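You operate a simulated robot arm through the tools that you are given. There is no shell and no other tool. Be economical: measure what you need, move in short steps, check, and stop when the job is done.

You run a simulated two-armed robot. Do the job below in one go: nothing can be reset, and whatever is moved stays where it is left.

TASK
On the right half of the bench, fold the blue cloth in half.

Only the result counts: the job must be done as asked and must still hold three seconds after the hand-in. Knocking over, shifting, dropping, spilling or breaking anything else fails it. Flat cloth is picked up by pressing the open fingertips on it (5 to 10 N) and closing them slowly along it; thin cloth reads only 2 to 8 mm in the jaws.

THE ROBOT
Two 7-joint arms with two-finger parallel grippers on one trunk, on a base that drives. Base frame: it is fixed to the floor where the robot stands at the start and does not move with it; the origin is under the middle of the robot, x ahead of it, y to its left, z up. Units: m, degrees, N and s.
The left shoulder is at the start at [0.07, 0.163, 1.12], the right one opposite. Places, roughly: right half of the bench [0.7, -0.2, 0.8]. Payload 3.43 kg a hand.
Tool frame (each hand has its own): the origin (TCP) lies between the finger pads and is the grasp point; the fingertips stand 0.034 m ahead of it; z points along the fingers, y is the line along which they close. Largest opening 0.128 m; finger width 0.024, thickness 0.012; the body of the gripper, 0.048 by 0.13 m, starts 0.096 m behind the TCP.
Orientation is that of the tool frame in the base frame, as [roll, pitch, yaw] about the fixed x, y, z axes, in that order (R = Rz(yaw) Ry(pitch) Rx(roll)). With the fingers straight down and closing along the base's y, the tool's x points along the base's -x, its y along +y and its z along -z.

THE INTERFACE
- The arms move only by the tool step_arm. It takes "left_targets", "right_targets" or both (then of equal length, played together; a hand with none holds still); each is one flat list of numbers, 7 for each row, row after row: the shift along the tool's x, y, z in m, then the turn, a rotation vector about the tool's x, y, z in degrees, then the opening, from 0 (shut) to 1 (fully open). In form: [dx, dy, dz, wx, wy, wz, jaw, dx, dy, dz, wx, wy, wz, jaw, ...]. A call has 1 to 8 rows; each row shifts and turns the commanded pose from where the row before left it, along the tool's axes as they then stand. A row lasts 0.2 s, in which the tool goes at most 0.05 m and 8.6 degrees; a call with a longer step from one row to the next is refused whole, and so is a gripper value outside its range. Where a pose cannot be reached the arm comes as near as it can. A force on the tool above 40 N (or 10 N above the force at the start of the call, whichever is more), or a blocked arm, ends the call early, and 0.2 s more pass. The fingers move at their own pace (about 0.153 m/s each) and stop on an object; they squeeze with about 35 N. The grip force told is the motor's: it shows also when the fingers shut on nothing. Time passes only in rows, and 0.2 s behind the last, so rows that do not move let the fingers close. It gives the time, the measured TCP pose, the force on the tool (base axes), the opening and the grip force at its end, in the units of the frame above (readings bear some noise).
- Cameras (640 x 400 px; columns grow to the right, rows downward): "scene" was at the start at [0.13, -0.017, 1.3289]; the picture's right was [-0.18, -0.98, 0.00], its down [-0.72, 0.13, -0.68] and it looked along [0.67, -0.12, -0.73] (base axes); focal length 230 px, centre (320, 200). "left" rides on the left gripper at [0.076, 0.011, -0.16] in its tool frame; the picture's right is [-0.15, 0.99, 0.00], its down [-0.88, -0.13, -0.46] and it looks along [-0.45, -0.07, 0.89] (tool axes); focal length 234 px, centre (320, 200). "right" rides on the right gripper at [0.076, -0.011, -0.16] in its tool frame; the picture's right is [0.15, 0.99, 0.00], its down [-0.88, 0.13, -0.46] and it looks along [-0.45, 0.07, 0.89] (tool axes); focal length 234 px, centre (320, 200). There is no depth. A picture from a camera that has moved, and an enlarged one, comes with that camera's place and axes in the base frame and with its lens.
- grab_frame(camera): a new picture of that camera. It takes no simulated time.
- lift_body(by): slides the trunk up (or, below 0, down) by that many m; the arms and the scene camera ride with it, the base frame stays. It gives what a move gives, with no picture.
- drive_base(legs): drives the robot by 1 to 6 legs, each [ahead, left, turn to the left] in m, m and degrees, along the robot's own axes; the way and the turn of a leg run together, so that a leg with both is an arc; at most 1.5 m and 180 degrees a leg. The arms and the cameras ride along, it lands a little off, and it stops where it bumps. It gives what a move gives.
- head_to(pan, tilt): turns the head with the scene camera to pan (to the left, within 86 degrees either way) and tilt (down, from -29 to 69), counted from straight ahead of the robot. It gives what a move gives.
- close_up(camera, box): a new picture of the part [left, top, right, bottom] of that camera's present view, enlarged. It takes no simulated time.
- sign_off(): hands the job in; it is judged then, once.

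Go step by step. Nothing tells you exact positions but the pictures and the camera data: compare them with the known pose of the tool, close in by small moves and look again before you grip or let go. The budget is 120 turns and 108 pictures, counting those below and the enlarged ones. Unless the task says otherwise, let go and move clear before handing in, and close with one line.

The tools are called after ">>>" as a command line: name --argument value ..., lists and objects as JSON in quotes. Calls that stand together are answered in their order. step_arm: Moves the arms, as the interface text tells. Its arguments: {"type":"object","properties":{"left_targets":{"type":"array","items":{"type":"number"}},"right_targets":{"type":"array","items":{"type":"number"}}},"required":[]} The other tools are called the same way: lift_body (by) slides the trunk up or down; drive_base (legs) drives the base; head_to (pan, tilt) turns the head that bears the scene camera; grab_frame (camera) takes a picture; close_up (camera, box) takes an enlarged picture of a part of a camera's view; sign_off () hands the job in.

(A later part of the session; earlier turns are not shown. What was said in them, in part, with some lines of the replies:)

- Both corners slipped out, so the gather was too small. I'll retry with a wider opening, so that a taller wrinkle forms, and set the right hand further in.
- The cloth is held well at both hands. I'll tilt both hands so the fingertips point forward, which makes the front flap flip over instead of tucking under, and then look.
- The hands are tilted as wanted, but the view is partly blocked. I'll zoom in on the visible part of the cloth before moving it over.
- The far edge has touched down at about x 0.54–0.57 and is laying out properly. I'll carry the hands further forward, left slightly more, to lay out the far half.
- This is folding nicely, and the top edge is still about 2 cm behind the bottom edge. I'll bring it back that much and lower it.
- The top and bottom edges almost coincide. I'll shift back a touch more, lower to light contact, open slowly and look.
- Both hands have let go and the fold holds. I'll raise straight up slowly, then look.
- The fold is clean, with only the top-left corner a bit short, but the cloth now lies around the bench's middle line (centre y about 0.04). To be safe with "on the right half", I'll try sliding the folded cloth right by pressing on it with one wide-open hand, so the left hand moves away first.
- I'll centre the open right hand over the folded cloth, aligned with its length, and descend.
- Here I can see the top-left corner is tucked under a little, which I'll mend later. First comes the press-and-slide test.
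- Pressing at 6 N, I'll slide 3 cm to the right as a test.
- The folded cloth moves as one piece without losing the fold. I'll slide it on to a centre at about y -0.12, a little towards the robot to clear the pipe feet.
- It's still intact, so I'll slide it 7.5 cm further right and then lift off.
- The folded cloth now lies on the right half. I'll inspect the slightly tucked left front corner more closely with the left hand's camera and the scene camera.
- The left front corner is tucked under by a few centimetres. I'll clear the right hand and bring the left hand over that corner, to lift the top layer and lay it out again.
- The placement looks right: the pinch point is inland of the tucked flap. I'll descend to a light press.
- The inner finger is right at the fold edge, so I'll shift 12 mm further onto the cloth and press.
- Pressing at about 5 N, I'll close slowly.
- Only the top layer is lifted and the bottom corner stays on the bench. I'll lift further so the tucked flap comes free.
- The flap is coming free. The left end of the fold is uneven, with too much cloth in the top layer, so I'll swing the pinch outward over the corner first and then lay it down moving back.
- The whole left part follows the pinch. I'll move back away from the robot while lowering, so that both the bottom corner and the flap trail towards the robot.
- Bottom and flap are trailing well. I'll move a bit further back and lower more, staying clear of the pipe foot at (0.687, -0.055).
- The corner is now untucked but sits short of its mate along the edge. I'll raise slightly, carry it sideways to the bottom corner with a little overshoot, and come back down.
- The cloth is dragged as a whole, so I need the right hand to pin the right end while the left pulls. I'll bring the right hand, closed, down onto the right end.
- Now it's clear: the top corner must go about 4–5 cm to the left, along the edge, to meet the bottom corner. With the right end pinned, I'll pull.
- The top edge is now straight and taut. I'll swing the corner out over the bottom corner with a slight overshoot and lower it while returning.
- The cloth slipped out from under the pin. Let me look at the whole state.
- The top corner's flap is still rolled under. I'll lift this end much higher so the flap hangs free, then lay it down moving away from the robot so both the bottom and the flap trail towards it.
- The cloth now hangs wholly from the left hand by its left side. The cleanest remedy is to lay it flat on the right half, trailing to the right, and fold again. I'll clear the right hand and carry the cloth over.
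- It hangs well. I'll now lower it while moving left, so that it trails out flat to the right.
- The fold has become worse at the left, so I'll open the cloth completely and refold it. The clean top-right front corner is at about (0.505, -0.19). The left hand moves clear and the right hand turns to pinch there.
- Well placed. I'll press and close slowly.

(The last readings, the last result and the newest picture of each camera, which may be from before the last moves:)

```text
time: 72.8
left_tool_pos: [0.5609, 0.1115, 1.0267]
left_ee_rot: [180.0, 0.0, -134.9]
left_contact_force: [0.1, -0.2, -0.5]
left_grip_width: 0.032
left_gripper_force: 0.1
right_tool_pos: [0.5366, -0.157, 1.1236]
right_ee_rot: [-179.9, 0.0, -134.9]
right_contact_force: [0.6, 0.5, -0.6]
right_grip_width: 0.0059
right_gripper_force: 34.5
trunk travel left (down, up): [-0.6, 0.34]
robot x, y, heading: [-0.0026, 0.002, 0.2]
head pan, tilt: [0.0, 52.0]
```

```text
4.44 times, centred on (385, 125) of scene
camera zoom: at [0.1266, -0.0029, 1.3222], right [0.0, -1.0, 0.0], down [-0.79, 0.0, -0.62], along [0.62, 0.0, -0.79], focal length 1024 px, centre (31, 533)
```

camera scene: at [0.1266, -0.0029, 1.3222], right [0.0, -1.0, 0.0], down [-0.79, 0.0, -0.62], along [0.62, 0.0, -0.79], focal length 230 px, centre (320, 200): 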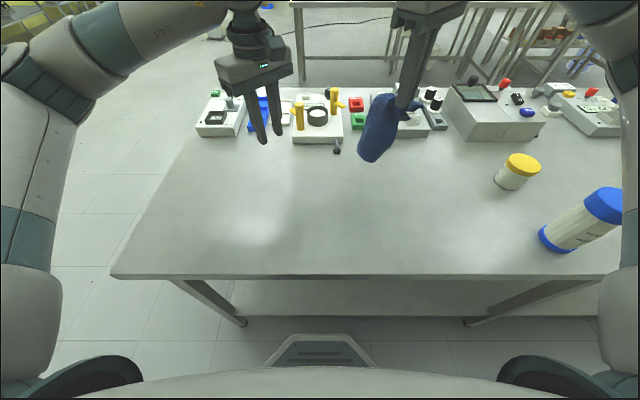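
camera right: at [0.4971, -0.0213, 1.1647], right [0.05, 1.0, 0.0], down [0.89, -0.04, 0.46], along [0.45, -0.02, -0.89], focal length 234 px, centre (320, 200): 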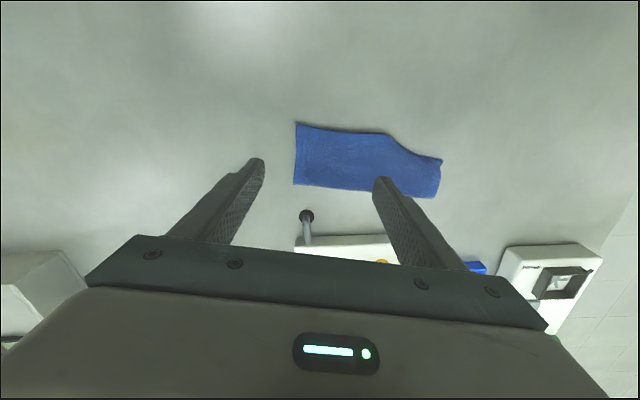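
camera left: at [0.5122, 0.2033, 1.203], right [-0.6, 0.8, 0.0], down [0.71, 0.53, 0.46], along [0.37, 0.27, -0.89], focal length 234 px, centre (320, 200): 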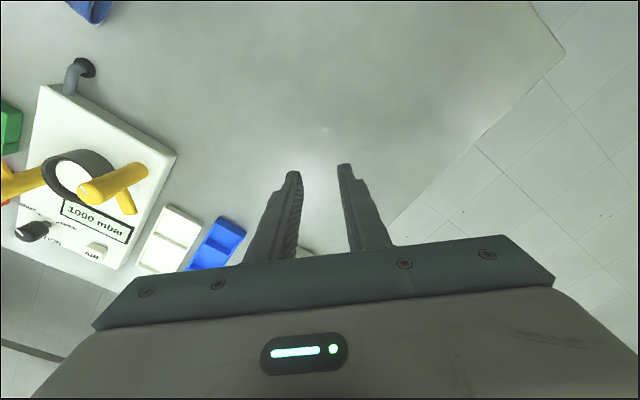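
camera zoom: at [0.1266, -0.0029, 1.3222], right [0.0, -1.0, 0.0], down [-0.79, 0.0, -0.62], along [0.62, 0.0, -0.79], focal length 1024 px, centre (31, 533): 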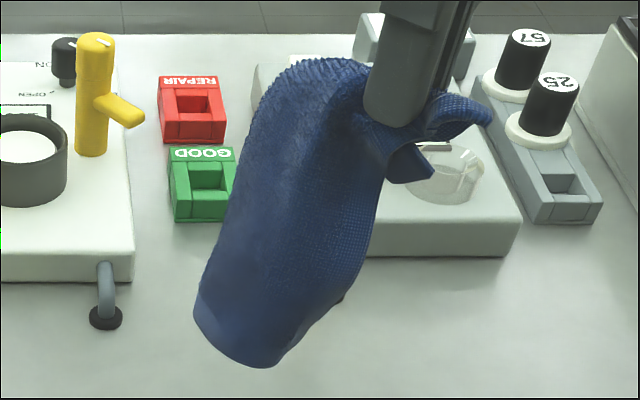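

The folded cloth hangs from its right end, still folded along its length, and the left-end tuck has dropped out. I'll lay it down moving right so that it trails out flat to the left.

>>> step_arm --left_targets '[-0.0283, 0.0283, 0, 0, 0, 0, 0.25, -0.0283, 0.0283, 0, 0, 0, 0, 0.25, 0, 0, 0, 0, 0, 0, 0.25, 0, 0, 0, 0, 0, 0, 0.25, 0, 0, 0, 0, 0, 0, 0.25, 0, 0, 0, 0, 0, 0, 0.25]' --right_targets '[0, 0, 0, 0, 0, 0, 0, -0.0212, 0.0212, 0.005, 0, 0, 0, 0, -0.0212, 0.0212, 0.015, 0, 0, 0, 0, -0.0212, 0.0212, 0.02, 0, 0, 0, 0, -0.0212, 0.0212, 0.025, 0, 0, 0, 0, 0, 0, 0.005, 0, 0, 0, 0]'

>>> step_arm --right_targets '[0.01, -0.01, 0.018, 0, 0, 0, 0, 0.0137, -0.0137, 0.019, 0, 0, 0, 0, 0.0137, -0.0137, 0.019, 0, 0, 0, 0, 0.0137, -0.0137, 0.019, 0, 0, 0, 0, 0.0137, -0.0137, 0.019, 0, 0, 0, 0, 0.0137, -0.0137, 0.019, 0, 0, 0, 0, 0.0137, -0.0137, 0.019, 0, 0, 0, 0, 0.0137, -0.0137, 0.014, 0, 0, 0, 0]'

>>> close_up --camera "scene" --box '[290, 110, 430, 210]'

```text
time: 74.2
left_tool_pos: [0.5603, 0.191, 1.0271]
left_ee_rot: [179.9, 0.1, -135.0]
left_contact_force: [-0.1, 0.5, 0.5]
left_grip_width: 0.0317
left_gripper_force: 0.0
right_tool_pos: [0.5353, -0.0404, 1.0515]
right_ee_rot: [-180.0, -0.1, -135.0]
right_contact_force: [0.4, -0.2, 0.0]
right_grip_width: 0.0061
right_gripper_force: 34.6
trunk travel left (down, up): [-0.6, 0.34]
robot x, y, heading: [0.0001, 0.0011, -0.0]
head pan, tilt: [0.0, 52.0]
```

```text
time: 76.0
left_tool_pos: [0.56, 0.1913, 1.0254]
left_ee_rot: [-180.0, 0.0, -135.0]
left_contact_force: [0.2, 0.5, -0.7]
left_grip_width: 0.0318
left_gripper_force: 0.1
right_tool_pos: [0.5369, -0.1884, 0.9066]
right_ee_rot: [180.0, 0.0, -134.9]
right_contact_force: [-0.2, 0.0, 0.3]
right_grip_width: 0.006
right_gripper_force: 35.9
trunk travel left (down, up): [-0.6, 0.34]
robot x, y, heading: [0.0004, -0.0016, -0.1]
head pan, tilt: [0.0, 52.0]
```

```text
4.00 times, centred on (360, 160) of scene
camera zoom: at [0.1265, -0.0037, 1.3223], right [0.0, -1.0, 0.0], down [-0.79, 0.0, -0.62], along [0.62, 0.0, -0.79], focal length 922 px, centre (160, 360)
```

zoom: 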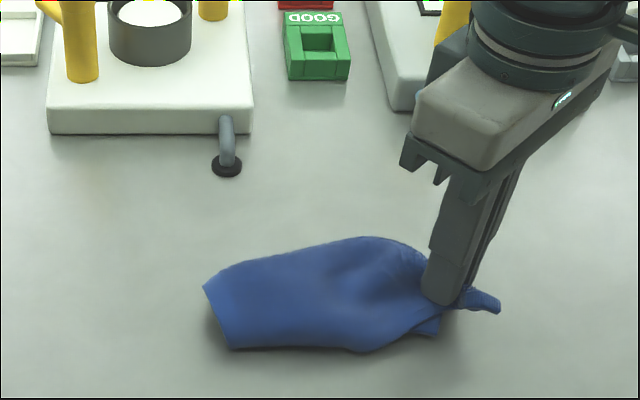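

The left end now lies clean. I'll lower the rest of the way, let go and raise.

>>> step_arm --right_targets '[0.005, -0.005, 0.008, 0, 0, 0, 0, 0, 0, 0.006, 0, 0, 0, 0, 0, 0, 0.001, 0, 0, 0, 0.05, 0, 0, 0, 0, 0, 0, 0.12, 0, 0, 0, 0, 0, 0, 0.2, 0, 0, -0.01, 0, 0, 0, 0.25, 0, 0, -0.04, 0, 0, 0, 0.25, 0, 0, -0.045, 0, 0, 0, 0.25]'

>>> close_up --camera "scene" --box '[300, 120, 420, 200]'

>>> close_up --camera "right" --box '[200, 60, 520, 270]'

```text
time: 77.8
left_tool_pos: [0.5614, 0.1918, 1.0261]
left_ee_rot: [179.9, -0.1, -135.0]
left_contact_force: [0.1, 0.7, -0.2]
left_grip_width: 0.0319
left_gripper_force: 0.1
right_tool_pos: [0.5336, -0.1952, 0.9879]
right_ee_rot: [180.0, -0.1, -135.0]
right_contact_force: [0.7, 0.1, 0.1]
right_grip_width: 0.032
right_gripper_force: 0.1
trunk travel left (down, up): [-0.6, 0.34]
robot x, y, heading: [0.0002, 0.0021, 0.1]
head pan, tilt: [0.0, 52.0]
```

```text
5.00 times, centred on (360, 160) of scene
camera zoom: at [0.1264, -0.0025, 1.3221], right [0.0, -1.0, 0.0], down [-0.79, 0.0, -0.62], along [0.62, 0.0, -0.79], focal length 1153 px, centre (120, 400)
```

zoom: 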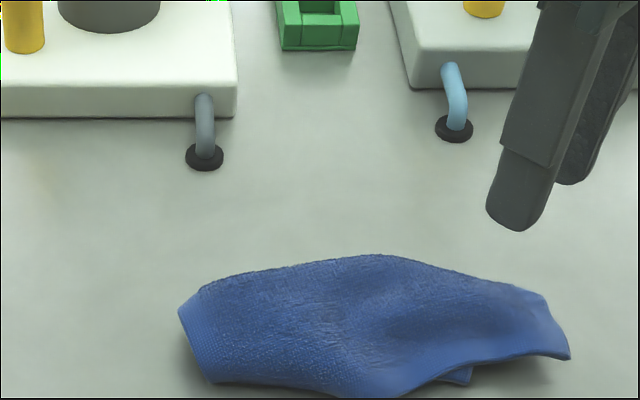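

```text
1.90 times, centred on (360, 165) of right
camera zoom: at [0.4887, -0.2551, 1.1478], right [-0.8, 0.6, 0.0], down [0.53, 0.72, 0.45], along [0.27, 0.37, -0.89], focal length 446 px, centre (244, 267)
```

zoom: 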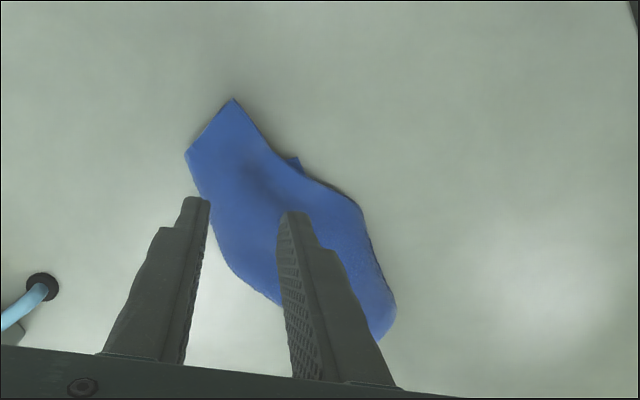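

The cloth is now rolled under at the front, so a full opening is needed. The top right corner sticks out singly at about (0.51, -0.23), so I'll pinch just that and hang the cloth high by it.

>>> step_arm --right_targets '[0.0106, -0.0134, 0, 0, 0, 0, 0.3, 0, 0, 0.04, 0, 0, 0, 0.3, 0, 0, 0.035, 0, 0, 0, 0.3, 0, 0, 0.012, 0, 0, 0, 0.3, 0, 0, 0.006, 0, 0, 0, 0.3, 0, 0, 0.003, 0, 0, 0, 0.3, 0, 0, 0.002, 0, 0, 0, 0.3]'

>>> close_up --camera "right" --box '[200, 80, 440, 250]'

```text
time: 79.4
left_tool_pos: [0.5524, 0.2349, 1.0304]
left_ee_rot: [-178.6, -0.5, -133.1]
left_contact_force: [-0.3, 0.2, -0.1]
left_grip_width: 0.0318
left_gripper_force: 0.0
right_tool_pos: [0.5535, -0.1724, 0.9131]
right_ee_rot: [-177.6, 0.6, -132.9]
right_contact_force: [-0.8, 0.8, 0.1]
right_grip_width: 0.0385
right_gripper_force: 0.1
trunk travel left (down, up): [-0.6, 0.34]
robot x, y, heading: [0.0139, 0.0028, 2.1]
head pan, tilt: [0.0, 52.0]
```

```text
2.35 times, centred on (320, 165) of right
camera zoom: at [0.5032, -0.2303, 1.0734], right [-0.82, 0.57, -0.04], down [0.49, 0.74, 0.46], along [0.29, 0.36, -0.89], focal length 551 px, centre (320, 282)
```

zoom: 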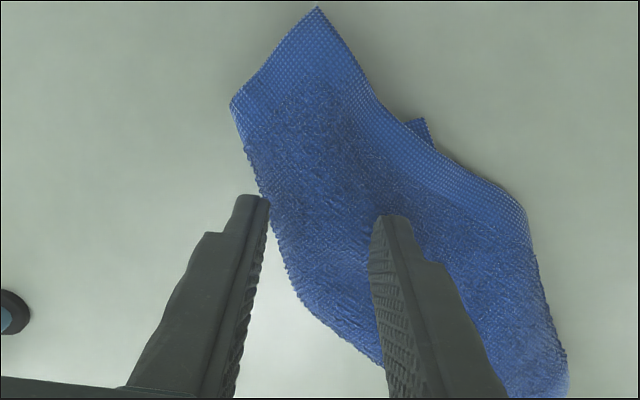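

Something is off: the base has turned by 2° and the right arm stopped short of its target, so it may be touching something. I'll look at once.

>>> grab_frame --camera "scene"

```text
5 pictures are left
camera scene: at [0.1234, 0.031, 1.3263], right [0.04, -1.0, 0.02], down [-0.78, -0.04, -0.62], along [0.62, 0.01, -0.78], focal length 230 px, centre (320, 200)
```

scene: 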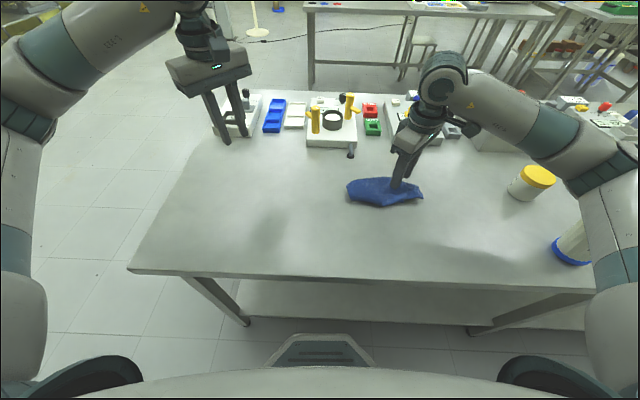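

The right forearm is right beside the tall bottle and seems to be pressing on it. I'll back off the way it came at once, gently.

>>> step_arm --right_targets '[0, 0, -0.012, 0, 0, 0, 0.3, 0, 0, -0.025, 0, 0, 0, 0.3, 0, 0, -0.035, 0, 0, 0, 0.3, -0.0106, 0.0134, -0.02, 0, 0, 0, 0.3]'

```text
time: 80.4
left_tool_pos: [0.5615, 0.1938, 1.0199]
left_ee_rot: [180.0, -0.4, -134.9]
left_contact_force: [0.5, 1.5, -0.1]
left_grip_width: 0.032
left_gripper_force: 0.2
right_tool_pos: [0.5351, -0.1886, 0.9768]
right_ee_rot: [179.7, -0.5, -135.1]
right_contact_force: [0.6, 1.4, -0.3]
right_grip_width: 0.0386
right_gripper_force: 0.1
trunk travel left (down, up): [-0.6, 0.34]
robot x, y, heading: [-0.0047, 0.0003, -0.1]
head pan, tilt: [0.0, 52.0]
```

Contact is released and the base is back in place. I'll check the bottle, the jar and the cloth.

>>> grab_frame --camera "scene"

```text
4 pictures are left
camera scene: at [0.1289, 0.002, 1.3196], right [0.0, -1.0, 0.0], down [-0.79, 0.0, -0.61], along [0.61, 0.0, -0.79], focal length 230 px, centre (320, 200)
```

scene: 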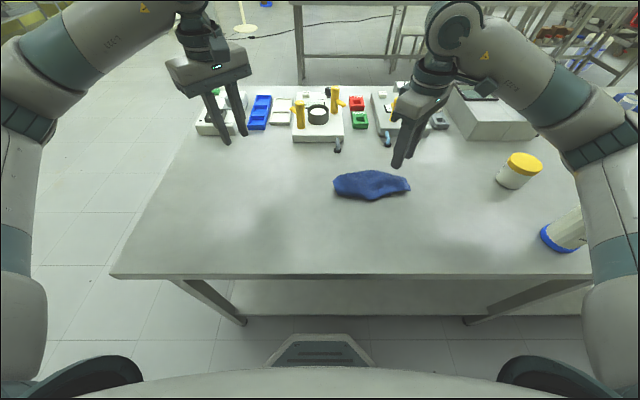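

Bottle, jar and everything else stand where they were. I'll keep the right hand away from that side and use the left hand to pinch only the single-layer right corner; first the right hand goes up and clear, the way it came earlier.

>>> step_arm --right_targets '[0, 0, -0.04, 0, 0, 0, 0.3, 0, 0, -0.04, 0, 0, 0, 0.3, 0, 0, -0.04, 0, 0, 0, 0.3, 0.0354, -0.0113, 0, 0, 0, 0, 0.3, 0.0354, -0.0113, 0, 0, 0, 0, 0.3, 0.0354, -0.0113, 0, 0, 0, 0, 0.3, 0.0354, -0.0113, 0, 0, 0, 0, 0.3, 0.0354, -0.0113, 0, 0, 0, 0, 0.3]'

```text
time: 82.2
left_tool_pos: [0.5595, 0.1909, 1.0258]
left_ee_rot: [-180.0, 0.1, -135.0]
left_contact_force: [-0.2, 0.5, -0.7]
left_grip_width: 0.0321
left_gripper_force: 0.0
right_tool_pos: [0.4483, -0.3609, 1.0996]
right_ee_rot: [-180.0, 0.0, -134.9]
right_contact_force: [-0.7, 0.3, -0.1]
right_grip_width: 0.0384
right_gripper_force: 0.0
trunk travel left (down, up): [-0.6, 0.34]
robot x, y, heading: [0.0008, 0.002, 0.2]
head pan, tilt: [0.0, 52.0]
```

>>> step_arm --left_targets '[0.031, -0.0257, 0, 0, 0, 0, 0.28, 0.031, -0.0257, 0, 0, 0, 0, 0.28, 0.031, -0.0257, 0, 0, 0, 0, 0.28, 0.031, -0.0257, 0, 0, 0, 0, 0.28, 0.031, -0.0257, 0, 0, 0, 0, 0.28, 0.031, -0.0257, 0, 0, 0, 0, 0.28, 0.031, -0.0257, 0, 0, 0, 0, 0.28, 0.031, -0.0257, 0, 0, 0, 0, 0.28]'

>>> step_arm --left_targets '[0.031, -0.0257, 0.01, 0, 0, 0, 0.28, 0.031, -0.0257, 0.01, 0, 0, 0, 0.28, 0, 0, 0.04, 0, 0, 0, 0.28, 0, 0, 0.04, 0, 0, 0, 0.28, 0, 0, 0.02, 0, 0, 0, 0.28]'

>>> close_up --camera "left" --box '[200, 60, 440, 250]'

```text
time: 84.0
left_tool_pos: [0.528, -0.1318, 1.0255]
left_ee_rot: [179.9, 0.0, -135.0]
left_contact_force: [-0.6, -0.4, 0.3]
left_grip_width: 0.0356
left_gripper_force: 0.0
right_tool_pos: [0.4492, -0.3618, 1.0983]
right_ee_rot: [179.9, 0.1, -134.9]
right_contact_force: [0.1, -0.4, -0.2]
right_grip_width: 0.0384
right_gripper_force: 0.0
trunk travel left (down, up): [-0.6, 0.34]
robot x, y, heading: [-0.0052, -0.0, -0.1]
head pan, tilt: [0.0, 52.0]
```

```text
time: 85.2
left_tool_pos: [0.5228, -0.2111, 0.9068]
left_ee_rot: [-180.0, -0.1, -135.0]
left_contact_force: [0.6, 0.5, 0.5]
left_grip_width: 0.0359
left_gripper_force: 0.0
right_tool_pos: [0.4496, -0.3597, 1.0995]
right_ee_rot: [180.0, 0.0, -135.0]
right_contact_force: [-1.0, 0.0, -0.2]
right_grip_width: 0.0387
right_gripper_force: 0.2
trunk travel left (down, up): [-0.6, 0.34]
robot x, y, heading: [-0.0036, -0.0022, -0.2]
head pan, tilt: [0.0, 52.0]
```

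```text
2.11 times, centred on (320, 155) of left
camera zoom: at [0.4605, -0.2555, 1.0661], right [-0.6, 0.8, 0.0], down [0.71, 0.53, 0.46], along [0.37, 0.27, -0.89], focal length 493 px, centre (320, 295)
```

zoom: 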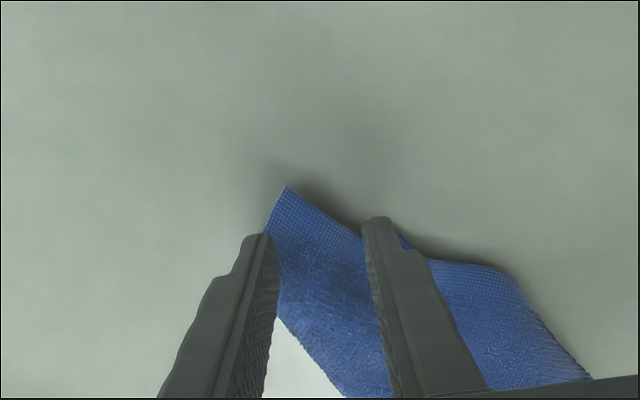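

The fingers straddle just the single-layer corner strip. I'll press and close.

>>> step_arm --left_targets '[0, 0, 0.01, 0, 0, 0, 0.28, 0, 0, 0.005, 0, 0, 0, 0.28, 0, 0, 0.003, 0, 0, 0, 0.28, 0, 0, 0.0015, 0, 0, 0, 0.28]'

```text
time: 86.2
left_tool_pos: [0.5222, -0.2112, 0.8887]
left_ee_rot: [-179.8, 0.0, -135.0]
left_contact_force: [2.5, 1.8, 14.4]
left_grip_width: 0.0357
left_gripper_force: 0.0
right_tool_pos: [0.4492, -0.3598, 1.0997]
right_ee_rot: [-180.0, -0.1, -135.0]
right_contact_force: [0.2, 0.0, -0.3]
right_grip_width: 0.0384
right_gripper_force: 0.0
trunk travel left (down, up): [-0.6, 0.34]
robot x, y, heading: [-0.0017, 0.0011, 0.2]
head pan, tilt: [0.0, 52.0]
```

>>> step_arm --left_targets '[0, 0, -0.0006, 0, 0, 0, 0.26, 0, 0, 0, 0, 0, 0, 0.24, 0, 0, 0, 0, 0, 0, 0.22, 0, 0, 0, 0, 0, 0, 0.2, 0, 0, 0, 0, 0, 0, 0.18, 0, 0, 0, 0, 0, 0, 0.16, 0, 0, 0, 0, 0, 0, 0.14, 0, 0, 0, 0, 0, 0, 0.12]'

>>> step_arm --left_targets '[0, 0, 0, 0, 0, 0, 0.1, 0, 0, 0, 0, 0, 0, 0.08, 0, 0, 0, 0, 0, 0, 0.06, 0, 0, 0, 0, 0, 0, 0.04, 0, 0, 0, 0, 0, 0, 0.02, 0, 0, 0, 0, 0, 0, 0, 0, 0, 0, 0, 0, 0, 0]'

>>> step_arm --left_targets '[0, 0, -0.01, 0, 0, 0, 0, 0, 0, -0.02, 0, 0, 0, 0, 0, 0, -0.03, 0, 0, 0, 0, 0, 0, -0.04, 0, 0, 0, 0, 0, 0, -0.045, 0, 0, 0, 0, 0, 0, -0.045, 0, 0, 0, 0, 0, 0, -0.045, 0, 0, 0, 0, 0, 0, -0.03, 0, 0, 0, 0]'

```text
time: 88.0
left_tool_pos: [0.5217, -0.2104, 0.887]
left_ee_rot: [-179.9, -0.1, -135.0]
left_contact_force: [1.3, -2.5, 17.4]
left_grip_width: 0.014
left_gripper_force: 0.1
right_tool_pos: [0.447, -0.3604, 1.0988]
right_ee_rot: [179.9, 0.0, -135.0]
right_contact_force: [-0.3, -0.6, 0.0]
right_grip_width: 0.0383
right_gripper_force: 0.0
trunk travel left (down, up): [-0.6, 0.34]
robot x, y, heading: [-0.0033, -0.0011, -0.1]
head pan, tilt: [0.0, 52.0]
```

```text
time: 89.6
left_tool_pos: [0.5214, -0.2094, 0.8885]
left_ee_rot: [-179.8, 0.0, -135.0]
left_contact_force: [-3.2, 2.0, 16.5]
left_grip_width: 0.0045
left_gripper_force: 35.1
right_tool_pos: [0.447, -0.3595, 1.0996]
right_ee_rot: [-179.8, -0.1, -134.9]
right_contact_force: [0.3, 1.6, 0.0]
right_grip_width: 0.0385
right_gripper_force: 0.2
trunk travel left (down, up): [-0.6, 0.34]
robot x, y, heading: [0.0006, -0.0002, -0.2]
head pan, tilt: [0.0, 52.0]
```

```text
time: 91.4
left_tool_pos: [0.5233, -0.2099, 1.1525]
left_ee_rot: [-180.0, 0.0, -135.0]
left_contact_force: [-0.3, 0.3, -0.3]
left_grip_width: 0.0041
left_gripper_force: 34.9
right_tool_pos: [0.4492, -0.3614, 1.0989]
right_ee_rot: [179.9, 0.0, -135.0]
right_contact_force: [0.6, -0.2, 0.3]
right_grip_width: 0.0384
right_gripper_force: 0.1
trunk travel left (down, up): [-0.6, 0.34]
robot x, y, heading: [-0.0003, -0.0008, 0.1]
head pan, tilt: [0.0, 52.0]
```

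The grip reads 4.1 mm, a single layer, and the cloth hangs freely by its right front corner. I'll lay it out flat now: carry it to the far left, touch down the opposite corner, and draw it back towards the front right.

>>> step_arm --left_targets '[-0.0345, 0.0119, 0, 0, 0, 0, 0, -0.0345, 0.0119, 0, 0, 0, 0, 0, -0.0345, 0.0119, 0, 0, 0, 0, 0, -0.0345, 0.0119, 0, 0, 0, 0, 0, -0.0345, 0.0119, 0, 0, 0, 0, 0, -0.0345, 0.0119, 0, 0, 0, 0, 0, -0.0345, 0.0119, 0, 0, 0, 0, 0, 0, 0, 0, 0, 0, 0, 0]'

>>> step_arm --left_targets '[0, 0, 0, 0, 0, 0, 0, 0, 0, 0, 0, 0, 0, 0, 0, 0, 0.02, 0, 0, 0, 0, 0, 0, 0.02, 0, 0, 0, 0]'

>>> step_arm --left_targets '[0.0274, -0.0027, 0.024, 0, 0, 0, 0, 0.0274, -0.0027, 0.025, 0, 0, 0, 0, 0.0274, -0.0027, 0.026, 0, 0, 0, 0, 0.0274, -0.0027, 0.027, 0, 0, 0, 0, 0.0274, -0.0027, 0.027, 0, 0, 0, 0, 0.0274, -0.0027, 0.027, 0, 0, 0, 0, 0.0274, -0.0027, 0.027, 0, 0, 0, 0, 0.0274, -0.0027, 0.025, 0, 0, 0, 0]'

>>> step_arm --left_targets '[0.014, -0.0014, 0.004, 0, 0, 0, 0, 0.014, -0.0014, 0.005, 0, 0, 0, 0, 0.004, 0, 0.004, 0, 0, 0, 0, 0, 0, 0.0005, 0, 0, 0, 0.05, 0, 0, 0, 0, 0, 0, 0.15, 0, 0, 0, 0, 0, 0, 0.25, 0, 0, -0.01, 0, 0, 0, 0.3, 0, 0, -0.04, 0, 0, 0, 0.3]'

```text
time: 93.2
left_tool_pos: [0.6353, 0.0181, 1.1514]
left_ee_rot: [179.9, 0.1, -135.1]
left_contact_force: [0.6, -0.3, 0.3]
left_grip_width: 0.0043
left_gripper_force: 34.2
right_tool_pos: [0.4484, -0.3611, 1.0981]
right_ee_rot: [-179.9, 0.0, -135.0]
right_contact_force: [0.5, -0.9, 0.8]
right_grip_width: 0.0385
right_gripper_force: 0.1
trunk travel left (down, up): [-0.6, 0.34]
robot x, y, heading: [-0.0004, -0.0018, -0.1]
head pan, tilt: [0.0, 52.0]
```

```text
time: 94.2
left_tool_pos: [0.6349, 0.0198, 1.1113]
left_ee_rot: [-180.0, 0.0, -134.9]
left_contact_force: [-0.1, 0.7, -0.2]
left_grip_width: 0.0039
left_gripper_force: 35.4
right_tool_pos: [0.4496, -0.3602, 1.0992]
right_ee_rot: [-180.0, 0.0, -135.1]
right_contact_force: [-0.1, 0.1, -0.1]
right_grip_width: 0.0384
right_gripper_force: 0.0
trunk travel left (down, up): [-0.6, 0.34]
robot x, y, heading: [-0.0001, -0.0017, 0.3]
head pan, tilt: [0.0, 52.0]
```

```text
time: 96.0
left_tool_pos: [0.4943, -0.1543, 0.9025]
left_ee_rot: [-179.9, 0.1, -134.9]
left_contact_force: [-0.1, 0.3, 0.0]
left_grip_width: 0.0043
left_gripper_force: 34.9
right_tool_pos: [0.4488, -0.3606, 1.0988]
right_ee_rot: [180.0, 0.0, -135.0]
right_contact_force: [0.1, -0.3, 0.3]
right_grip_width: 0.0385
right_gripper_force: 0.1
trunk travel left (down, up): [-0.6, 0.34]
robot x, y, heading: [0.0025, -0.0, 0.2]
head pan, tilt: [0.0, 52.0]
```

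```text
time: 97.8
left_tool_pos: [0.4723, -0.1772, 0.9397]
left_ee_rot: [179.9, 0.0, -135.1]
left_contact_force: [0.2, 0.6, -0.7]
left_grip_width: 0.0383
left_gripper_force: 0.1
right_tool_pos: [0.4479, -0.3596, 1.0989]
right_ee_rot: [180.0, 0.0, -135.0]
right_contact_force: [0.2, 0.9, 0.0]
right_grip_width: 0.0383
right_gripper_force: 0.1
trunk travel left (down, up): [-0.6, 0.34]
robot x, y, heading: [0.0022, -0.0015, 0.1]
head pan, tilt: [0.0, 52.0]
```

I've released it. The left hand goes aside so I can see the cloth.

>>> step_arm --left_targets '[0, 0, -0.04, 0, 0, 0, 0.36, -0.0354, 0.0212, -0.016, 0, 0, 0, 0.36, -0.0354, 0.0212, -0.016, 0, 0, 0, 0.36, -0.0354, 0.0212, -0.008, 0, 0, 0, 0.36, -0.0354, 0.0212, 0, 0, 0, 0, 0.36, -0.0354, 0.0212, 0, 0, 0, 0, 0.36]'

>>> close_up --camera "scene" --box '[280, 120, 440, 230]'

```text
time: 99.2
left_tool_pos: [0.5214, 0.0237, 1.0223]
left_ee_rot: [180.0, -0.1, -135.0]
left_contact_force: [0.2, 0.1, 0.0]
left_grip_width: 0.0459
left_gripper_force: 0.1
right_tool_pos: [0.4485, -0.3599, 1.0999]
right_ee_rot: [-180.0, 0.0, -135.0]
right_contact_force: [0.7, -0.5, 0.8]
right_grip_width: 0.0382
right_gripper_force: 0.0
trunk travel left (down, up): [-0.6, 0.34]
robot x, y, heading: [0.0016, -0.0037, -0.0]
head pan, tilt: [0.0, 52.0]
```

```text
3.64 times, centred on (360, 175) of scene
camera zoom: at [0.1266, -0.0016, 1.3222], right [0.0, -1.0, 0.0], down [-0.79, 0.0, -0.62], along [0.62, 0.0, -0.79], focal length 838 px, centre (174, 291)
```

zoom: 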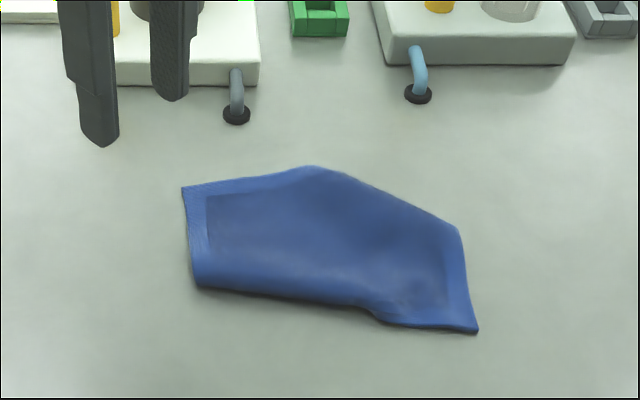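

Hanging by one corner left the other two corners tucked under. A better idea is to lift the cloth with both hands along its flap-free diagonal so the tucked corners drop free, then lower it straight so it opens like a tent. To keep the right elbow well above the bottle, I'll raise the trunk first.

>>> lift_body --by 0.12

>>> step_arm --left_targets '[0.001, -0.0129, 0.02, 0, 0, 0, 0.36, 0.001, -0.0129, 0.03, 0, 0, 0, 0.36, 0.001, -0.0129, 0.03, 0, 0, 0, 0.36, 0.001, -0.0129, 0.03, 0, 0, 0, 0.36, 0.001, -0.0129, 0.03, 0, 0, 0, 0.36, 0.001, -0.0129, 0.03, 0, 0, 0, 0.36, 0.001, -0.0129, 0.03, 0, 0, 0, 0.36]' --right_targets '[-0.0327, 0.021, 0, 0, 0, 0, 0.36, -0.0327, 0.021, 0, 0, 0, 0, 0.36, -0.0327, 0.021, 0, 0, 0, 0, 0.36, -0.0327, 0.021, 0, 0, 0, 0, 0.36, -0.0327, 0.021, 0, 0, 0, 0, 0.36, 0, 0, 0.04, 0, 0, 0, 0.36, 0, 0, 0.04, 0, 0, 0, 0.36]'

```text
time: 100.7
left_tool_pos: [0.5218, 0.0226, 1.1411]
left_ee_rot: [-180.0, 0.1, -135.0]
left_contact_force: [-0.2, -0.3, -0.2]
left_grip_width: 0.046
left_gripper_force: 0.0
right_tool_pos: [0.4498, -0.3608, 1.2197]
right_ee_rot: [180.0, 0.0, -135.0]
right_contact_force: [1.1, -0.4, -0.3]
right_grip_width: 0.0383
right_gripper_force: 0.0
trunk travel left (down, up): [-0.72, 0.22]
robot x, y, heading: [0.0004, -0.002, -0.0]
head pan, tilt: [0.0, 52.0]
```

```text
time: 102.3
left_tool_pos: [0.5803, -0.0469, 0.9377]
left_ee_rot: [179.9, -0.1, -135.0]
left_contact_force: [-0.2, -0.1, -0.3]
left_grip_width: 0.0461
left_gripper_force: 0.1
right_tool_pos: [0.4911, -0.1703, 1.1374]
right_ee_rot: [179.9, 0.0, -135.0]
right_contact_force: [-0.7, 0.0, 0.6]
right_grip_width: 0.0459
right_gripper_force: 0.1
trunk travel left (down, up): [-0.72, 0.22]
robot x, y, heading: [0.0002, -0.0057, 0.2]
head pan, tilt: [0.0, 52.0]
```

>>> step_arm --left_targets '[0, 0, 0, 0, 0, 0, 0.36, 0, 0, 0, 0, 0, 0, 0.36, 0, 0, 0, 0, 0, 0, 0.36, 0, 0, 0.01, 0, 0, 0, 0.36, 0, 0, 0.01, 0, 0, 0, 0.36, 0, 0, 0.01, 0, 0, 0, 0.36, 0, 0, 0.005, 0, 0, 0, 0.36]' --right_targets '[0, 0, 0.035, 0, 0, 0, 0.36, 0, 0, 0.035, 0, 0, 0, 0.36, 0, 0, 0.035, 0, 0, 0, 0.36, 0, 0, 0.035, 0, 0, 0, 0.36, 0, 0, 0.035, 0, 0, 0, 0.36, 0, 0, 0.035, 0, 0, 0, 0.36, 0, 0, 0.024, 0, 0, 0, 0.36]'

```text
time: 103.9
left_tool_pos: [0.5815, -0.0451, 0.9063]
left_ee_rot: [179.9, -0.1, -135.0]
left_contact_force: [0.5, -0.5, -0.1]
left_grip_width: 0.0462
left_gripper_force: 0.1
right_tool_pos: [0.4912, -0.1713, 0.9034]
right_ee_rot: [180.0, 0.1, -135.0]
right_contact_force: [0.3, -0.2, 0.4]
right_grip_width: 0.0462
right_gripper_force: 0.0
trunk travel left (down, up): [-0.72, 0.22]
robot x, y, heading: [0.0022, -0.0005, -0.0]
head pan, tilt: [0.0, 52.0]
```

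No obstruction. Now I'll press both.

>>> step_arm --left_targets '[0, 0, 0.008, 0, 0, 0, 0.36, 0, 0, 0.005, 0, 0, 0, 0.36, 0, 0, 0.002, 0, 0, 0, 0.36, 0, 0, 0.0015, 0, 0, 0, 0.36]' --right_targets '[0, 0, 0.006, 0, 0, 0, 0.36, 0, 0, 0.005, 0, 0, 0, 0.36, 0, 0, 0.002, 0, 0, 0, 0.36, 0, 0, 0.0015, 0, 0, 0, 0.36]'

```text
time: 104.9
left_tool_pos: [0.5812, -0.0457, 0.89]
left_ee_rot: [180.0, -0.1, -135.0]
left_contact_force: [0.2, 0.4, 1.0]
left_grip_width: 0.0464
left_gripper_force: 0.0
right_tool_pos: [0.4906, -0.1709, 0.8901]
right_ee_rot: [-179.9, 0.0, -135.0]
right_contact_force: [0.1, -0.1, 1.1]
right_grip_width: 0.0461
right_gripper_force: 0.1
trunk travel left (down, up): [-0.72, 0.22]
robot x, y, heading: [-0.0035, -0.0013, -0.1]
head pan, tilt: [0.0, 52.0]
```

>>> step_arm --left_targets '[0, 0, 0.0015, 0, 0, 0, 0.36, 0, 0, 0.0015, 0, 0, 0, 0.36, 0, 0, 0, 0, 0, 0, 0.34, 0, 0, 0, 0, 0, 0, 0.32, 0, 0, 0, 0, 0, 0, 0.3, 0, 0, 0, 0, 0, 0, 0.28, 0, 0, 0, 0, 0, 0, 0.26, 0, 0, 0, 0, 0, 0, 0.24]' --right_targets '[0, 0, 0.0015, 0, 0, 0, 0.36, 0, 0, 0.0015, 0, 0, 0, 0.36, 0, 0, 0, 0, 0, 0, 0.34, 0, 0, 0, 0, 0, 0, 0.32, 0, 0, 0, 0, 0, 0, 0.3, 0, 0, 0, 0, 0, 0, 0.28, 0, 0, 0, 0, 0, 0, 0.26, 0, 0, 0, 0, 0, 0, 0.24]'

>>> step_arm --left_targets '[0, 0, 0, 0, 0, 0, 0.21, 0, 0, 0, 0, 0, 0, 0.18, 0, 0, 0, 0, 0, 0, 0.15, 0, 0, 0, 0, 0, 0, 0.12, 0, 0, 0, 0, 0, 0, 0.09, 0, 0, 0, 0, 0, 0, 0.06, 0, 0, 0, 0, 0, 0, 0.03, 0, 0, 0, 0, 0, 0, 0]' --right_targets '[0, 0, 0, 0, 0, 0, 0.21, 0, 0, 0, 0, 0, 0, 0.18, 0, 0, 0, 0, 0, 0, 0.15, 0, 0, 0, 0, 0, 0, 0.12, 0, 0, 0, 0, 0, 0, 0.09, 0, 0, 0, 0, 0, 0, 0.06, 0, 0, 0, 0, 0, 0, 0.03, 0, 0, 0, 0, 0, 0, 0]'

```text
time: 106.7
left_tool_pos: [0.5805, -0.0455, 0.8881]
left_ee_rot: [180.0, 0.1, -135.0]
left_contact_force: [0.9, 0.2, 5.3]
left_grip_width: 0.0307
left_gripper_force: 0.1
right_tool_pos: [0.4888, -0.1695, 0.8877]
right_ee_rot: [180.0, 0.0, -135.0]
right_contact_force: [0.7, -0.4, 5.8]
right_grip_width: 0.0303
right_gripper_force: 0.1
trunk travel left (down, up): [-0.72, 0.22]
robot x, y, heading: [-0.0003, 0.0036, 0.0]
head pan, tilt: [0.0, 52.0]
```

```text
time: 108.5
left_tool_pos: [0.5799, -0.0457, 0.8879]
left_ee_rot: [-179.9, 0.0, -135.0]
left_contact_force: [-0.5, 0.2, 4.0]
left_grip_width: 0.0043
left_gripper_force: 34.7
right_tool_pos: [0.4888, -0.1699, 0.8884]
right_ee_rot: [-179.9, 0.1, -135.0]
right_contact_force: [0.9, -0.1, 5.6]
right_grip_width: 0.0042
right_gripper_force: 35.5
trunk travel left (down, up): [-0.72, 0.22]
robot x, y, heading: [0.002, -0.002, -0.1]
head pan, tilt: [0.0, 52.0]
```

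Both grips read 4.3 mm, a single layer each. I'll lift high so the tucked corners drop out, pause, then lower straight so the tent spreads, and let go.

>>> step_arm --left_targets '[0, 0, -0.02, 0, 0, 0, 0, 0, 0, -0.04, 0, 0, 0, 0, 0, 0, -0.045, 0, 0, 0, 0, 0, 0, -0.045, 0, 0, 0, 0, 0, 0, 0, 0, 0, 0, 0, 0, 0, 0, 0, 0, 0, 0]' --right_targets '[0, 0, -0.02, 0, 0, 0, 0, 0, 0, -0.04, 0, 0, 0, 0, 0, 0, -0.045, 0, 0, 0, 0, 0, 0, -0.045, 0, 0, 0, 0, 0, 0, 0, 0, 0, 0, 0, 0, 0, 0, 0, 0, 0, 0]'

>>> close_up --camera "scene" --box '[260, 100, 420, 240]'

```text
time: 109.9
left_tool_pos: [0.5807, -0.0449, 1.0367]
left_ee_rot: [-180.0, 0.0, -134.9]
left_contact_force: [-0.3, -1.0, 0.0]
left_grip_width: 0.0043
left_gripper_force: 34.9
right_tool_pos: [0.4892, -0.1694, 1.0374]
right_ee_rot: [179.9, 0.0, -135.0]
right_contact_force: [0.0, -0.5, -0.2]
right_grip_width: 0.0044
right_gripper_force: 34.9
trunk travel left (down, up): [-0.72, 0.22]
robot x, y, heading: [0.0001, 0.003, 0.5]
head pan, tilt: [0.0, 52.0]
```

```text
2.86 times, centred on (340, 170) of scene
camera zoom: at [0.1267, -0.003, 1.4422], right [0.0, -1.0, 0.0], down [-0.79, 0.0, -0.62], along [0.62, 0.0, -0.79], focal length 659 px, centre (263, 286)
```

zoom: 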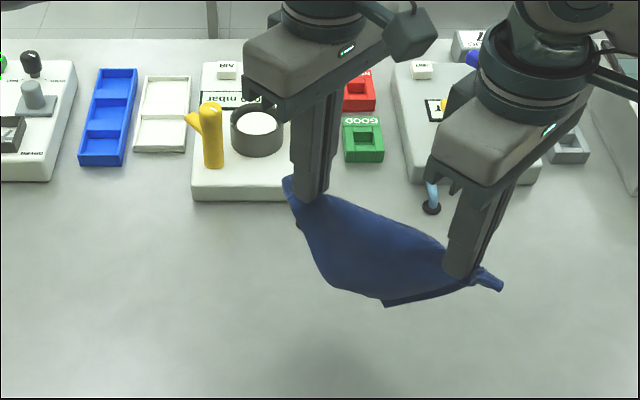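

The cloth now hangs over its diagonal with the tucked corners free. My plan is to lay it down as a triangle with the front-left corner on top while the right hand keeps hold near the front-right corner. The left hand then regrasps the front-left corner, which gives the two-corner hold that folded well the first time.

>>> step_arm --left_targets '[0.0049, 0.0295, 0, 0, 0, 0, 0, 0.0049, 0.0295, 0, 0, 0, 0, 0, 0.0049, 0.0295, 0, 0, 0, 0, 0, 0, 0, 0.012, 0, 0, 0, 0, 0, 0, 0.013, 0, 0, 0, 0]' --right_targets '[0.0049, 0.0295, 0, 0, 0, 0, 0, 0.0049, 0.0295, 0, 0, 0, 0, 0, 0.0049, 0.0295, 0, 0, 0, 0, 0, 0, 0, 0.012, 0, 0, 0, 0, 0, 0, 0.013, 0, 0, 0, 0]'

>>> step_arm --left_targets '[-0.0023, -0.014, 0.015, 0, 0, 0, 0, -0.0023, -0.014, 0.015, 0, 0, 0, 0, -0.0023, -0.014, 0.015, 0, 0, 0, 0, -0.0023, -0.014, 0.015, 0, 0, 0, 0, -0.0023, -0.014, 0.015, 0, 0, 0, 0, -0.0023, -0.014, 0.015, 0, 0, 0, 0, -0.0023, -0.014, 0.015, 0, 0, 0, 0]' --right_targets '[-0.0023, -0.014, 0.015, 0, 0, 0, 0, -0.0023, -0.014, 0.015, 0, 0, 0, 0, -0.0023, -0.014, 0.015, 0, 0, 0, 0, -0.0023, -0.014, 0.015, 0, 0, 0, 0, -0.0023, -0.014, 0.015, 0, 0, 0, 0, -0.0023, -0.014, 0.015, 0, 0, 0, 0, -0.0023, -0.014, 0.015, 0, 0, 0, 0]'

>>> step_arm --left_targets '[0, 0, 0.01, 0, 0, 0, 0, 0, 0, 0.004, 0, 0, 0, 0, 0, 0, 0, 0, 0, 0, 0.08, 0, 0, 0, 0, 0, 0, 0.2, 0, 0, -0.01, 0, 0, 0, 0.3, 0, 0, -0.045, 0, 0, 0, 0.36, 0, 0, -0.045, 0, 0, 0, 0.36, -0.03, 0.03, -0.02, 0, 0, 0, 0.36]'

>>> close_up --camera "scene" --box '[270, 110, 400, 240]'

```text
time: 111.1
left_tool_pos: [0.5075, 0.0042, 1.0126]
left_ee_rot: [-179.9, -0.1, -134.9]
left_contact_force: [-0.2, 0.1, 0.2]
left_grip_width: 0.0048
left_gripper_force: 35.0
right_tool_pos: [0.417, -0.1175, 1.0133]
right_ee_rot: [-180.0, -0.1, -135.0]
right_contact_force: [0.0, 0.5, 0.4]
right_grip_width: 0.0045
right_gripper_force: 35.5
trunk travel left (down, up): [-0.72, 0.22]
robot x, y, heading: [0.0025, 0.0004, -0.1]
head pan, tilt: [0.0, 52.0]
```

```text
time: 112.7
left_tool_pos: [0.5888, -0.0529, 0.9054]
left_ee_rot: [179.9, 0.0, -135.0]
left_contact_force: [0.0, 0.4, 0.0]
left_grip_width: 0.0045
left_gripper_force: 34.8
right_tool_pos: [0.4984, -0.1762, 0.9069]
right_ee_rot: [179.9, 0.0, -134.9]
right_contact_force: [0.1, -0.5, -0.7]
right_grip_width: 0.0045
right_gripper_force: 35.5
trunk travel left (down, up): [-0.72, 0.22]
robot x, y, heading: [-0.0008, 0.0004, 0.0]
head pan, tilt: [0.0, 52.0]
```

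```text
time: 114.5
left_tool_pos: [0.5908, -0.0057, 1.0123]
left_ee_rot: [-180.0, -0.2, -134.9]
left_contact_force: [-0.5, -0.2, 0.2]
left_grip_width: 0.0461
left_gripper_force: 0.1
right_tool_pos: [0.4978, -0.1732, 0.9096]
right_ee_rot: [-179.8, -0.1, -135.0]
right_contact_force: [0.5, 0.1, -0.2]
right_grip_width: 0.0044
right_gripper_force: 34.3
trunk travel left (down, up): [-0.72, 0.22]
robot x, y, heading: [0.0023, 0.001, -0.1]
head pan, tilt: [0.0, 52.0]
```

```text
3.08 times, centred on (335, 175) of scene
camera zoom: at [0.1265, 0.0008, 1.4422], right [0.0, -1.0, 0.0], down [-0.79, 0.0, -0.62], along [0.62, 0.0, -0.79], focal length 709 px, centre (274, 277)
```

zoom: 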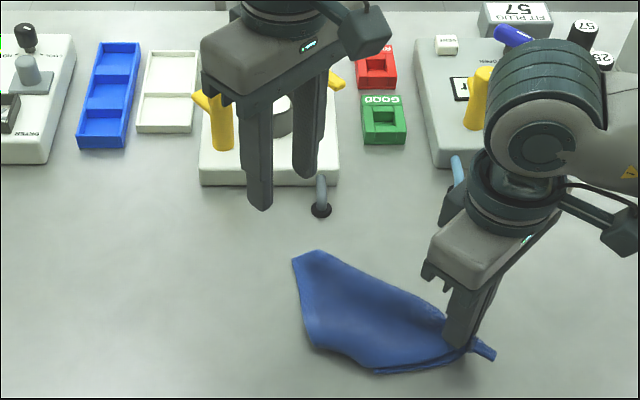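

The pictures are now used up; the last one shows a triangle with its left edge running from (0.612, -0.018) to about (0.500, -0.037). I'll regrasp the front-left corner there with the left hand by dead reckoning, using the jaw reading as a check.

>>> step_arm --left_targets '[0.0271, 0.0087, 0, 0, 0, 0, 0.36, 0.0271, 0.0087, 0, 0, 0, 0, 0.36, 0.0271, 0.0087, 0, 0, 0, 0, 0.36, 0, 0, 0.04, 0, 0, 0, 0.36, 0, 0, 0.04, 0, 0, 0, 0.36, 0, 0, 0.025, 0, 0, 0, 0.36, 0, 0, 0.01, 0, 0, 0, 0.36, 0, 0, 0.004, 0, 0, 0, 0.36]'

>>> step_arm --left_targets '[0, 0, 0.002, 0, 0, 0, 0.36, 0, 0, 0.002, 0, 0, 0, 0.36]'

```text
time: 116.3
left_tool_pos: [0.513, -0.048, 0.8933]
left_ee_rot: [180.0, 0.0, -135.0]
left_contact_force: [0.3, -0.1, -0.1]
left_grip_width: 0.0461
left_gripper_force: 0.0
right_tool_pos: [0.4981, -0.1767, 0.9086]
right_ee_rot: [179.9, 0.0, -135.1]
right_contact_force: [-0.1, -0.3, 0.1]
right_grip_width: 0.0045
right_gripper_force: 35.0
trunk travel left (down, up): [-0.72, 0.22]
robot x, y, heading: [-0.0034, 0.0023, 0.2]
head pan, tilt: [0.0, 52.0]
```

```text
time: 116.9
left_tool_pos: [0.5128, -0.0477, 0.8913]
left_ee_rot: [-180.0, 0.0, -135.0]
left_contact_force: [1.1, -0.5, 1.8]
left_grip_width: 0.0462
left_gripper_force: 0.1
right_tool_pos: [0.4985, -0.1761, 0.9073]
right_ee_rot: [-179.9, 0.0, -134.9]
right_contact_force: [-0.3, 0.5, 0.0]
right_grip_width: 0.0048
right_gripper_force: 34.5
trunk travel left (down, up): [-0.72, 0.22]
robot x, y, heading: [-0.0026, 0.0012, 0.0]
head pan, tilt: [0.0, 52.0]
```

>>> step_arm --left_targets '[0, 0, 0.0015, 0, 0, 0, 0.36, 0, 0, 0, 0, 0, 0, 0.33, 0, 0, 0, 0, 0, 0, 0.31, 0, 0, 0, 0, 0, 0, 0.29, 0, 0, 0, 0, 0, 0, 0.27, 0, 0, 0, 0, 0, 0, 0.25, 0, 0, 0, 0, 0, 0, 0.23, 0, 0, 0, 0, 0, 0, 0.21]'

>>> step_arm --left_targets '[0, 0, 0.0005, 0, 0, 0, 0.18, 0, 0, 0, 0, 0, 0, 0.15, 0, 0, 0, 0, 0, 0, 0.12, 0, 0, 0, 0, 0, 0, 0.09, 0, 0, 0, 0, 0, 0, 0.06, 0, 0, 0, 0, 0, 0, 0.03, 0, 0, 0, 0, 0, 0, 0, 0, 0, 0, 0, 0, 0, 0]'

```text
time: 118.7
left_tool_pos: [0.5127, -0.0484, 0.8893]
left_ee_rot: [-179.9, 0.1, -135.0]
left_contact_force: [-0.2, 0.4, 5.4]
left_grip_width: 0.0266
left_gripper_force: 0.1
right_tool_pos: [0.4992, -0.1767, 0.9078]
right_ee_rot: [179.9, 0.0, -135.0]
right_contact_force: [-0.1, -0.3, 0.9]
right_grip_width: 0.0044
right_gripper_force: 35.5
trunk travel left (down, up): [-0.72, 0.22]
robot x, y, heading: [0.0011, 0.0023, 0.1]
head pan, tilt: [0.0, 52.0]
```

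```text
time: 120.5
left_tool_pos: [0.5141, -0.0476, 0.8879]
left_ee_rot: [179.9, 0.1, -135.0]
left_contact_force: [0.7, -2.3, 9.7]
left_grip_width: 0.0044
left_gripper_force: 35.4
right_tool_pos: [0.4986, -0.1763, 0.9089]
right_ee_rot: [180.0, 0.0, -135.1]
right_contact_force: [0.2, -0.2, -0.2]
right_grip_width: 0.0042
right_gripper_force: 34.9
trunk travel left (down, up): [-0.72, 0.22]
robot x, y, heading: [0.0005, 0.0041, -0.1]
head pan, tilt: [0.0, 52.0]
```

The jaw reads 4.4 mm, so it's well gripped, and the hands are again 0.13 m apart near the two front corners. I'll lift both to hang the cloth from its front edge.

>>> step_arm --left_targets '[0, 0, -0.01, 0, 0, 0, 0, 0, 0, -0.03, 0, 0, 0, 0, 0, 0, -0.045, 0, 0, 0, 0, 0, 0, -0.045, 0, 0, 0, 0, 0, 0, -0.02, 0, 0, 0, 0, 0, 0, 0, 0, 0, 0, 0, 0, 0, 0, 0, 0, 0, 0]' --right_targets '[0, 0, 0, 0, 0, 0, 0, 0, 0, -0.02, 0, 0, 0, 0, 0, 0, -0.045, 0, 0, 0, 0, 0, 0, -0.045, 0, 0, 0, 0, 0, 0, -0.019, 0, 0, 0, 0, 0, 0, 0, 0, 0, 0, 0, 0, 0, 0, 0, 0, 0, 0]'

```text
time: 122.1
left_tool_pos: [0.5126, -0.0477, 1.0376]
left_ee_rot: [179.9, 0.1, -135.0]
left_contact_force: [-0.3, 0.0, -0.1]
left_grip_width: 0.0045
left_gripper_force: 34.6
right_tool_pos: [0.4987, -0.1757, 1.0373]
right_ee_rot: [-180.0, 0.0, -135.0]
right_contact_force: [0.2, 0.5, -0.1]
right_grip_width: 0.0042
right_gripper_force: 35.0
trunk travel left (down, up): [-0.72, 0.22]
robot x, y, heading: [0.0001, -0.0016, -0.0]
head pan, tilt: [0.0, 52.0]
```

No tension shows yet, so I'll spread the hands gently until the edge between them is taut.

>>> step_arm --left_targets '[-0.0053, 0.0053, 0, 0, 0, 0, 0, -0.0053, 0.0053, 0, 0, 0, 0, 0, -0.0053, 0.0053, 0, 0, 0, 0, 0]'

```text
time: 122.9
left_tool_pos: [0.512, -0.027, 1.0373]
left_ee_rot: [-179.8, -0.1, -135.0]
left_contact_force: [0.5, -13.9, 0.2]
left_grip_width: 0.0047
left_gripper_force: 35.2
right_tool_pos: [0.4979, -0.1742, 1.0367]
right_ee_rot: [180.0, 0.1, -135.0]
right_contact_force: [0.1, 14.0, 0.9]
right_grip_width: 0.0046
right_gripper_force: 35.3
trunk travel left (down, up): [-0.72, 0.22]
robot x, y, heading: [-0.0043, -0.0015, 0.0]
head pan, tilt: [0.0, 52.0]
```

The edge is taut. I'll ease the tension and run the laying motion: lower until the far edge touches, then forward and down.

>>> step_arm --left_targets '[0.0071, -0.0071, 0.01, 0, 0, 0, 0, 0, 0, 0.017, 0, 0, 0, 0, 0, 0, 0.017, 0, 0, 0, 0, -0.0085, -0.0085, 0.0115, 0, 0, 0, 0, -0.0085, -0.0085, 0.0115, 0, 0, 0, 0, -0.0085, -0.0085, 0.0115, 0, 0, 0, 0]' --right_targets '[0, 0, 0.01, 0, 0, 0, 0, 0, 0, 0.017, 0, 0, 0, 0, 0, 0, 0.017, 0, 0, 0, 0, -0.0085, -0.0085, 0.0115, 0, 0, 0, 0, -0.0085, -0.0085, 0.0115, 0, 0, 0, 0, -0.0085, -0.0085, 0.0115, 0, 0, 0, 0]'

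>>> step_arm --left_targets '[-0.009, -0.0079, 0.0044, 0, 0, 0, 0, -0.009, -0.0079, 0.0044, 0, 0, 0, 0, -0.009, -0.0079, 0.0044, 0, 0, 0, 0, -0.009, -0.0079, 0.0044, 0, 0, 0, 0, -0.009, -0.0079, 0.0044, 0, 0, 0, 0]' --right_targets '[-0.0079, -0.0068, 0.0044, 0, 0, 0, 0, -0.0079, -0.0068, 0.0044, 0, 0, 0, 0, -0.0079, -0.0068, 0.0044, 0, 0, 0, 0, -0.0079, -0.0068, 0.0044, 0, 0, 0, 0, -0.0079, -0.0068, 0.0044, 0, 0, 0, 0]'

```text
time: 124.3
left_tool_pos: [0.5493, -0.0355, 0.9591]
left_ee_rot: [-179.9, 0.0, -135.0]
left_contact_force: [0.2, -1.9, -0.5]
left_grip_width: 0.0043
left_gripper_force: 35.1
right_tool_pos: [0.5349, -0.1767, 0.9573]
right_ee_rot: [179.9, 0.0, -135.1]
right_contact_force: [0.2, 2.1, -0.1]
right_grip_width: 0.0044
right_gripper_force: 34.4
trunk travel left (down, up): [-0.72, 0.22]
robot x, y, heading: [-0.0023, 0.0035, -0.1]
head pan, tilt: [0.0, 52.0]
```

```text
time: 125.5
left_tool_pos: [0.6096, -0.0327, 0.938]
left_ee_rot: [180.0, 0.0, -134.9]
left_contact_force: [-0.5, -2.9, 0.6]
left_grip_width: 0.0044
left_gripper_force: 34.8
right_tool_pos: [0.5873, -0.1706, 0.9342]
right_ee_rot: [179.9, 0.0, -134.9]
right_contact_force: [0.3, 2.7, -0.4]
right_grip_width: 0.0045
right_gripper_force: 35.8
trunk travel left (down, up): [-0.72, 0.22]
robot x, y, heading: [0.0026, -0.0006, 0.0]
head pan, tilt: [0.0, 52.0]
```

Forces match the first run. Now I'll move back and down to lay the front layer on top, the left hand returning less this time.

>>> step_arm --left_targets '[0.0017, 0.0017, 0.006, 0, 0, 0, 0, 0.0017, 0.0017, 0.006, 0, 0, 0, 0, 0.0017, 0.0017, 0.006, 0, 0, 0, 0, 0.0017, 0.0017, 0.006, 0, 0, 0, 0, 0.0017, 0.0017, 0.006, 0, 0, 0, 0, 0, 0.0019, 0.0033, 0, 0, 0, 0, 0, 0.0019, 0.0033, 0, 0, 0, 0, 0, 0.0019, 0.0033, 0, 0, 0, 0]' --right_targets '[0.0035, 0.0064, 0.006, 0, 0, 0, 0, 0.0035, 0.0064, 0.006, 0, 0, 0, 0, 0.0035, 0.0064, 0.006, 0, 0, 0, 0, 0.0035, 0.0064, 0.006, 0, 0, 0, 0, 0.0035, 0.0064, 0.006, 0, 0, 0, 0, 0.0026, 0.0045, 0.0033, 0, 0, 0, 0, 0.0026, 0.0045, 0.0033, 0, 0, 0, 0, 0.0026, 0.0045, 0.0033, 0, 0, 0, 0]'

>>> step_arm --left_targets '[0, 0, 0.002, 0, 0, 0, 0, 0, 0, 0.002, 0, 0, 0, 0, 0, 0, 0, 0, 0, 0, 0.06, 0, 0, 0, 0, 0, 0, 0.12, 0, 0, 0, 0, 0, 0, 0.18, 0, 0, 0, 0, 0, 0, 0.22]' --right_targets '[0, 0, 0.002, 0, 0, 0, 0, 0, 0, 0.002, 0, 0, 0, 0, 0, 0, 0, 0, 0, 0, 0.06, 0, 0, 0, 0, 0, 0, 0.12, 0, 0, 0, 0, 0, 0, 0.18, 0, 0, 0, 0, 0, 0, 0.22]'

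```text
time: 127.3
left_tool_pos: [0.5932, -0.0285, 0.8981]
left_ee_rot: [180.0, 0.0, -135.0]
left_contact_force: [0.2, -0.8, 0.4]
left_grip_width: 0.0043
left_gripper_force: 35.3
right_tool_pos: [0.5359, -0.1567, 0.8956]
right_ee_rot: [179.9, 0.0, -135.0]
right_contact_force: [1.1, 0.5, 0.2]
right_grip_width: 0.0044
right_gripper_force: 35.1
trunk travel left (down, up): [-0.72, 0.22]
robot x, y, heading: [0.0012, 0.0021, 0.1]
head pan, tilt: [0.0, 52.0]
```

```text
time: 128.7
left_tool_pos: [0.5921, -0.0277, 0.8941]
left_ee_rot: [-179.9, 0.1, -135.0]
left_contact_force: [-0.8, -0.5, 0.7]
left_grip_width: 0.0282
left_gripper_force: 0.0
right_tool_pos: [0.5345, -0.1573, 0.8919]
right_ee_rot: [-179.9, 0.0, -135.0]
right_contact_force: [-0.5, -0.5, 0.6]
right_grip_width: 0.0285
right_gripper_force: 0.2
trunk travel left (down, up): [-0.72, 0.22]
robot x, y, heading: [-0.0025, 0.0022, 0.2]
head pan, tilt: [0.0, 52.0]
```

Both are released. I'll raise straight up and move clear.

>>> step_arm --left_targets '[0, 0, -0.003, 0, 0, 0, 0.24, 0, 0, -0.01, 0, 0, 0, 0.24, 0, 0, -0.025, 0, 0, 0, 0.24, 0, 0, -0.035, 0, 0, 0, 0.24, 0, 0, -0.04, 0, 0, 0, 0.24, 0, 0, -0.04, 0, 0, 0, 0.24, -0.02, 0.02, -0.02, 0, 0, 0, 0.24]' --right_targets '[0, 0, -0.003, 0, 0, 0, 0.24, 0, 0, -0.01, 0, 0, 0, 0.24, 0, 0, -0.025, 0, 0, 0, 0.24, 0, 0, -0.035, 0, 0, 0, 0.24, 0, 0, -0.04, 0, 0, 0, 0.24, 0, 0, -0.04, 0, 0, 0, 0.24, 0, 0, -0.02, 0, 0, 0, 0.24]'

>>> grab_frame --camera "scene"

```text
time: 130.3
left_tool_pos: [0.5919, 0.0044, 1.0663]
left_ee_rot: [-179.9, -0.1, -135.0]
left_contact_force: [0.0, 0.0, 0.5]
left_grip_width: 0.0306
left_gripper_force: 0.0
right_tool_pos: [0.5363, -0.1573, 1.0662]
right_ee_rot: [-180.0, -0.1, -135.0]
right_contact_force: [0.2, 0.4, 0.1]
right_grip_width: 0.0307
right_gripper_force: 0.1
trunk travel left (down, up): [-0.72, 0.22]
robot x, y, heading: [0.0021, 0.0035, -0.2]
head pan, tilt: [0.0, 52.0]
```

```text
refused: no pictures are left
```

The hands are clear and nothing is held. No pictures are left to check with, so I'm handing in.

>>> sign_off

```text
The job is handed in.
```

I handed the job in without seeing the final fold: my pictures ran out, so I laid the last fold by position and force readings alone. The cloth should be folded front edge over far edge, just right of the bench's middle, but its left end may cross the midline. My first fold came out well except for one tucked corner, and trying to mend that corner undid it. The right arm also pressed against something near the tall bottle once; in a picture straight afterwards, the bottle and jar looked unmoved.
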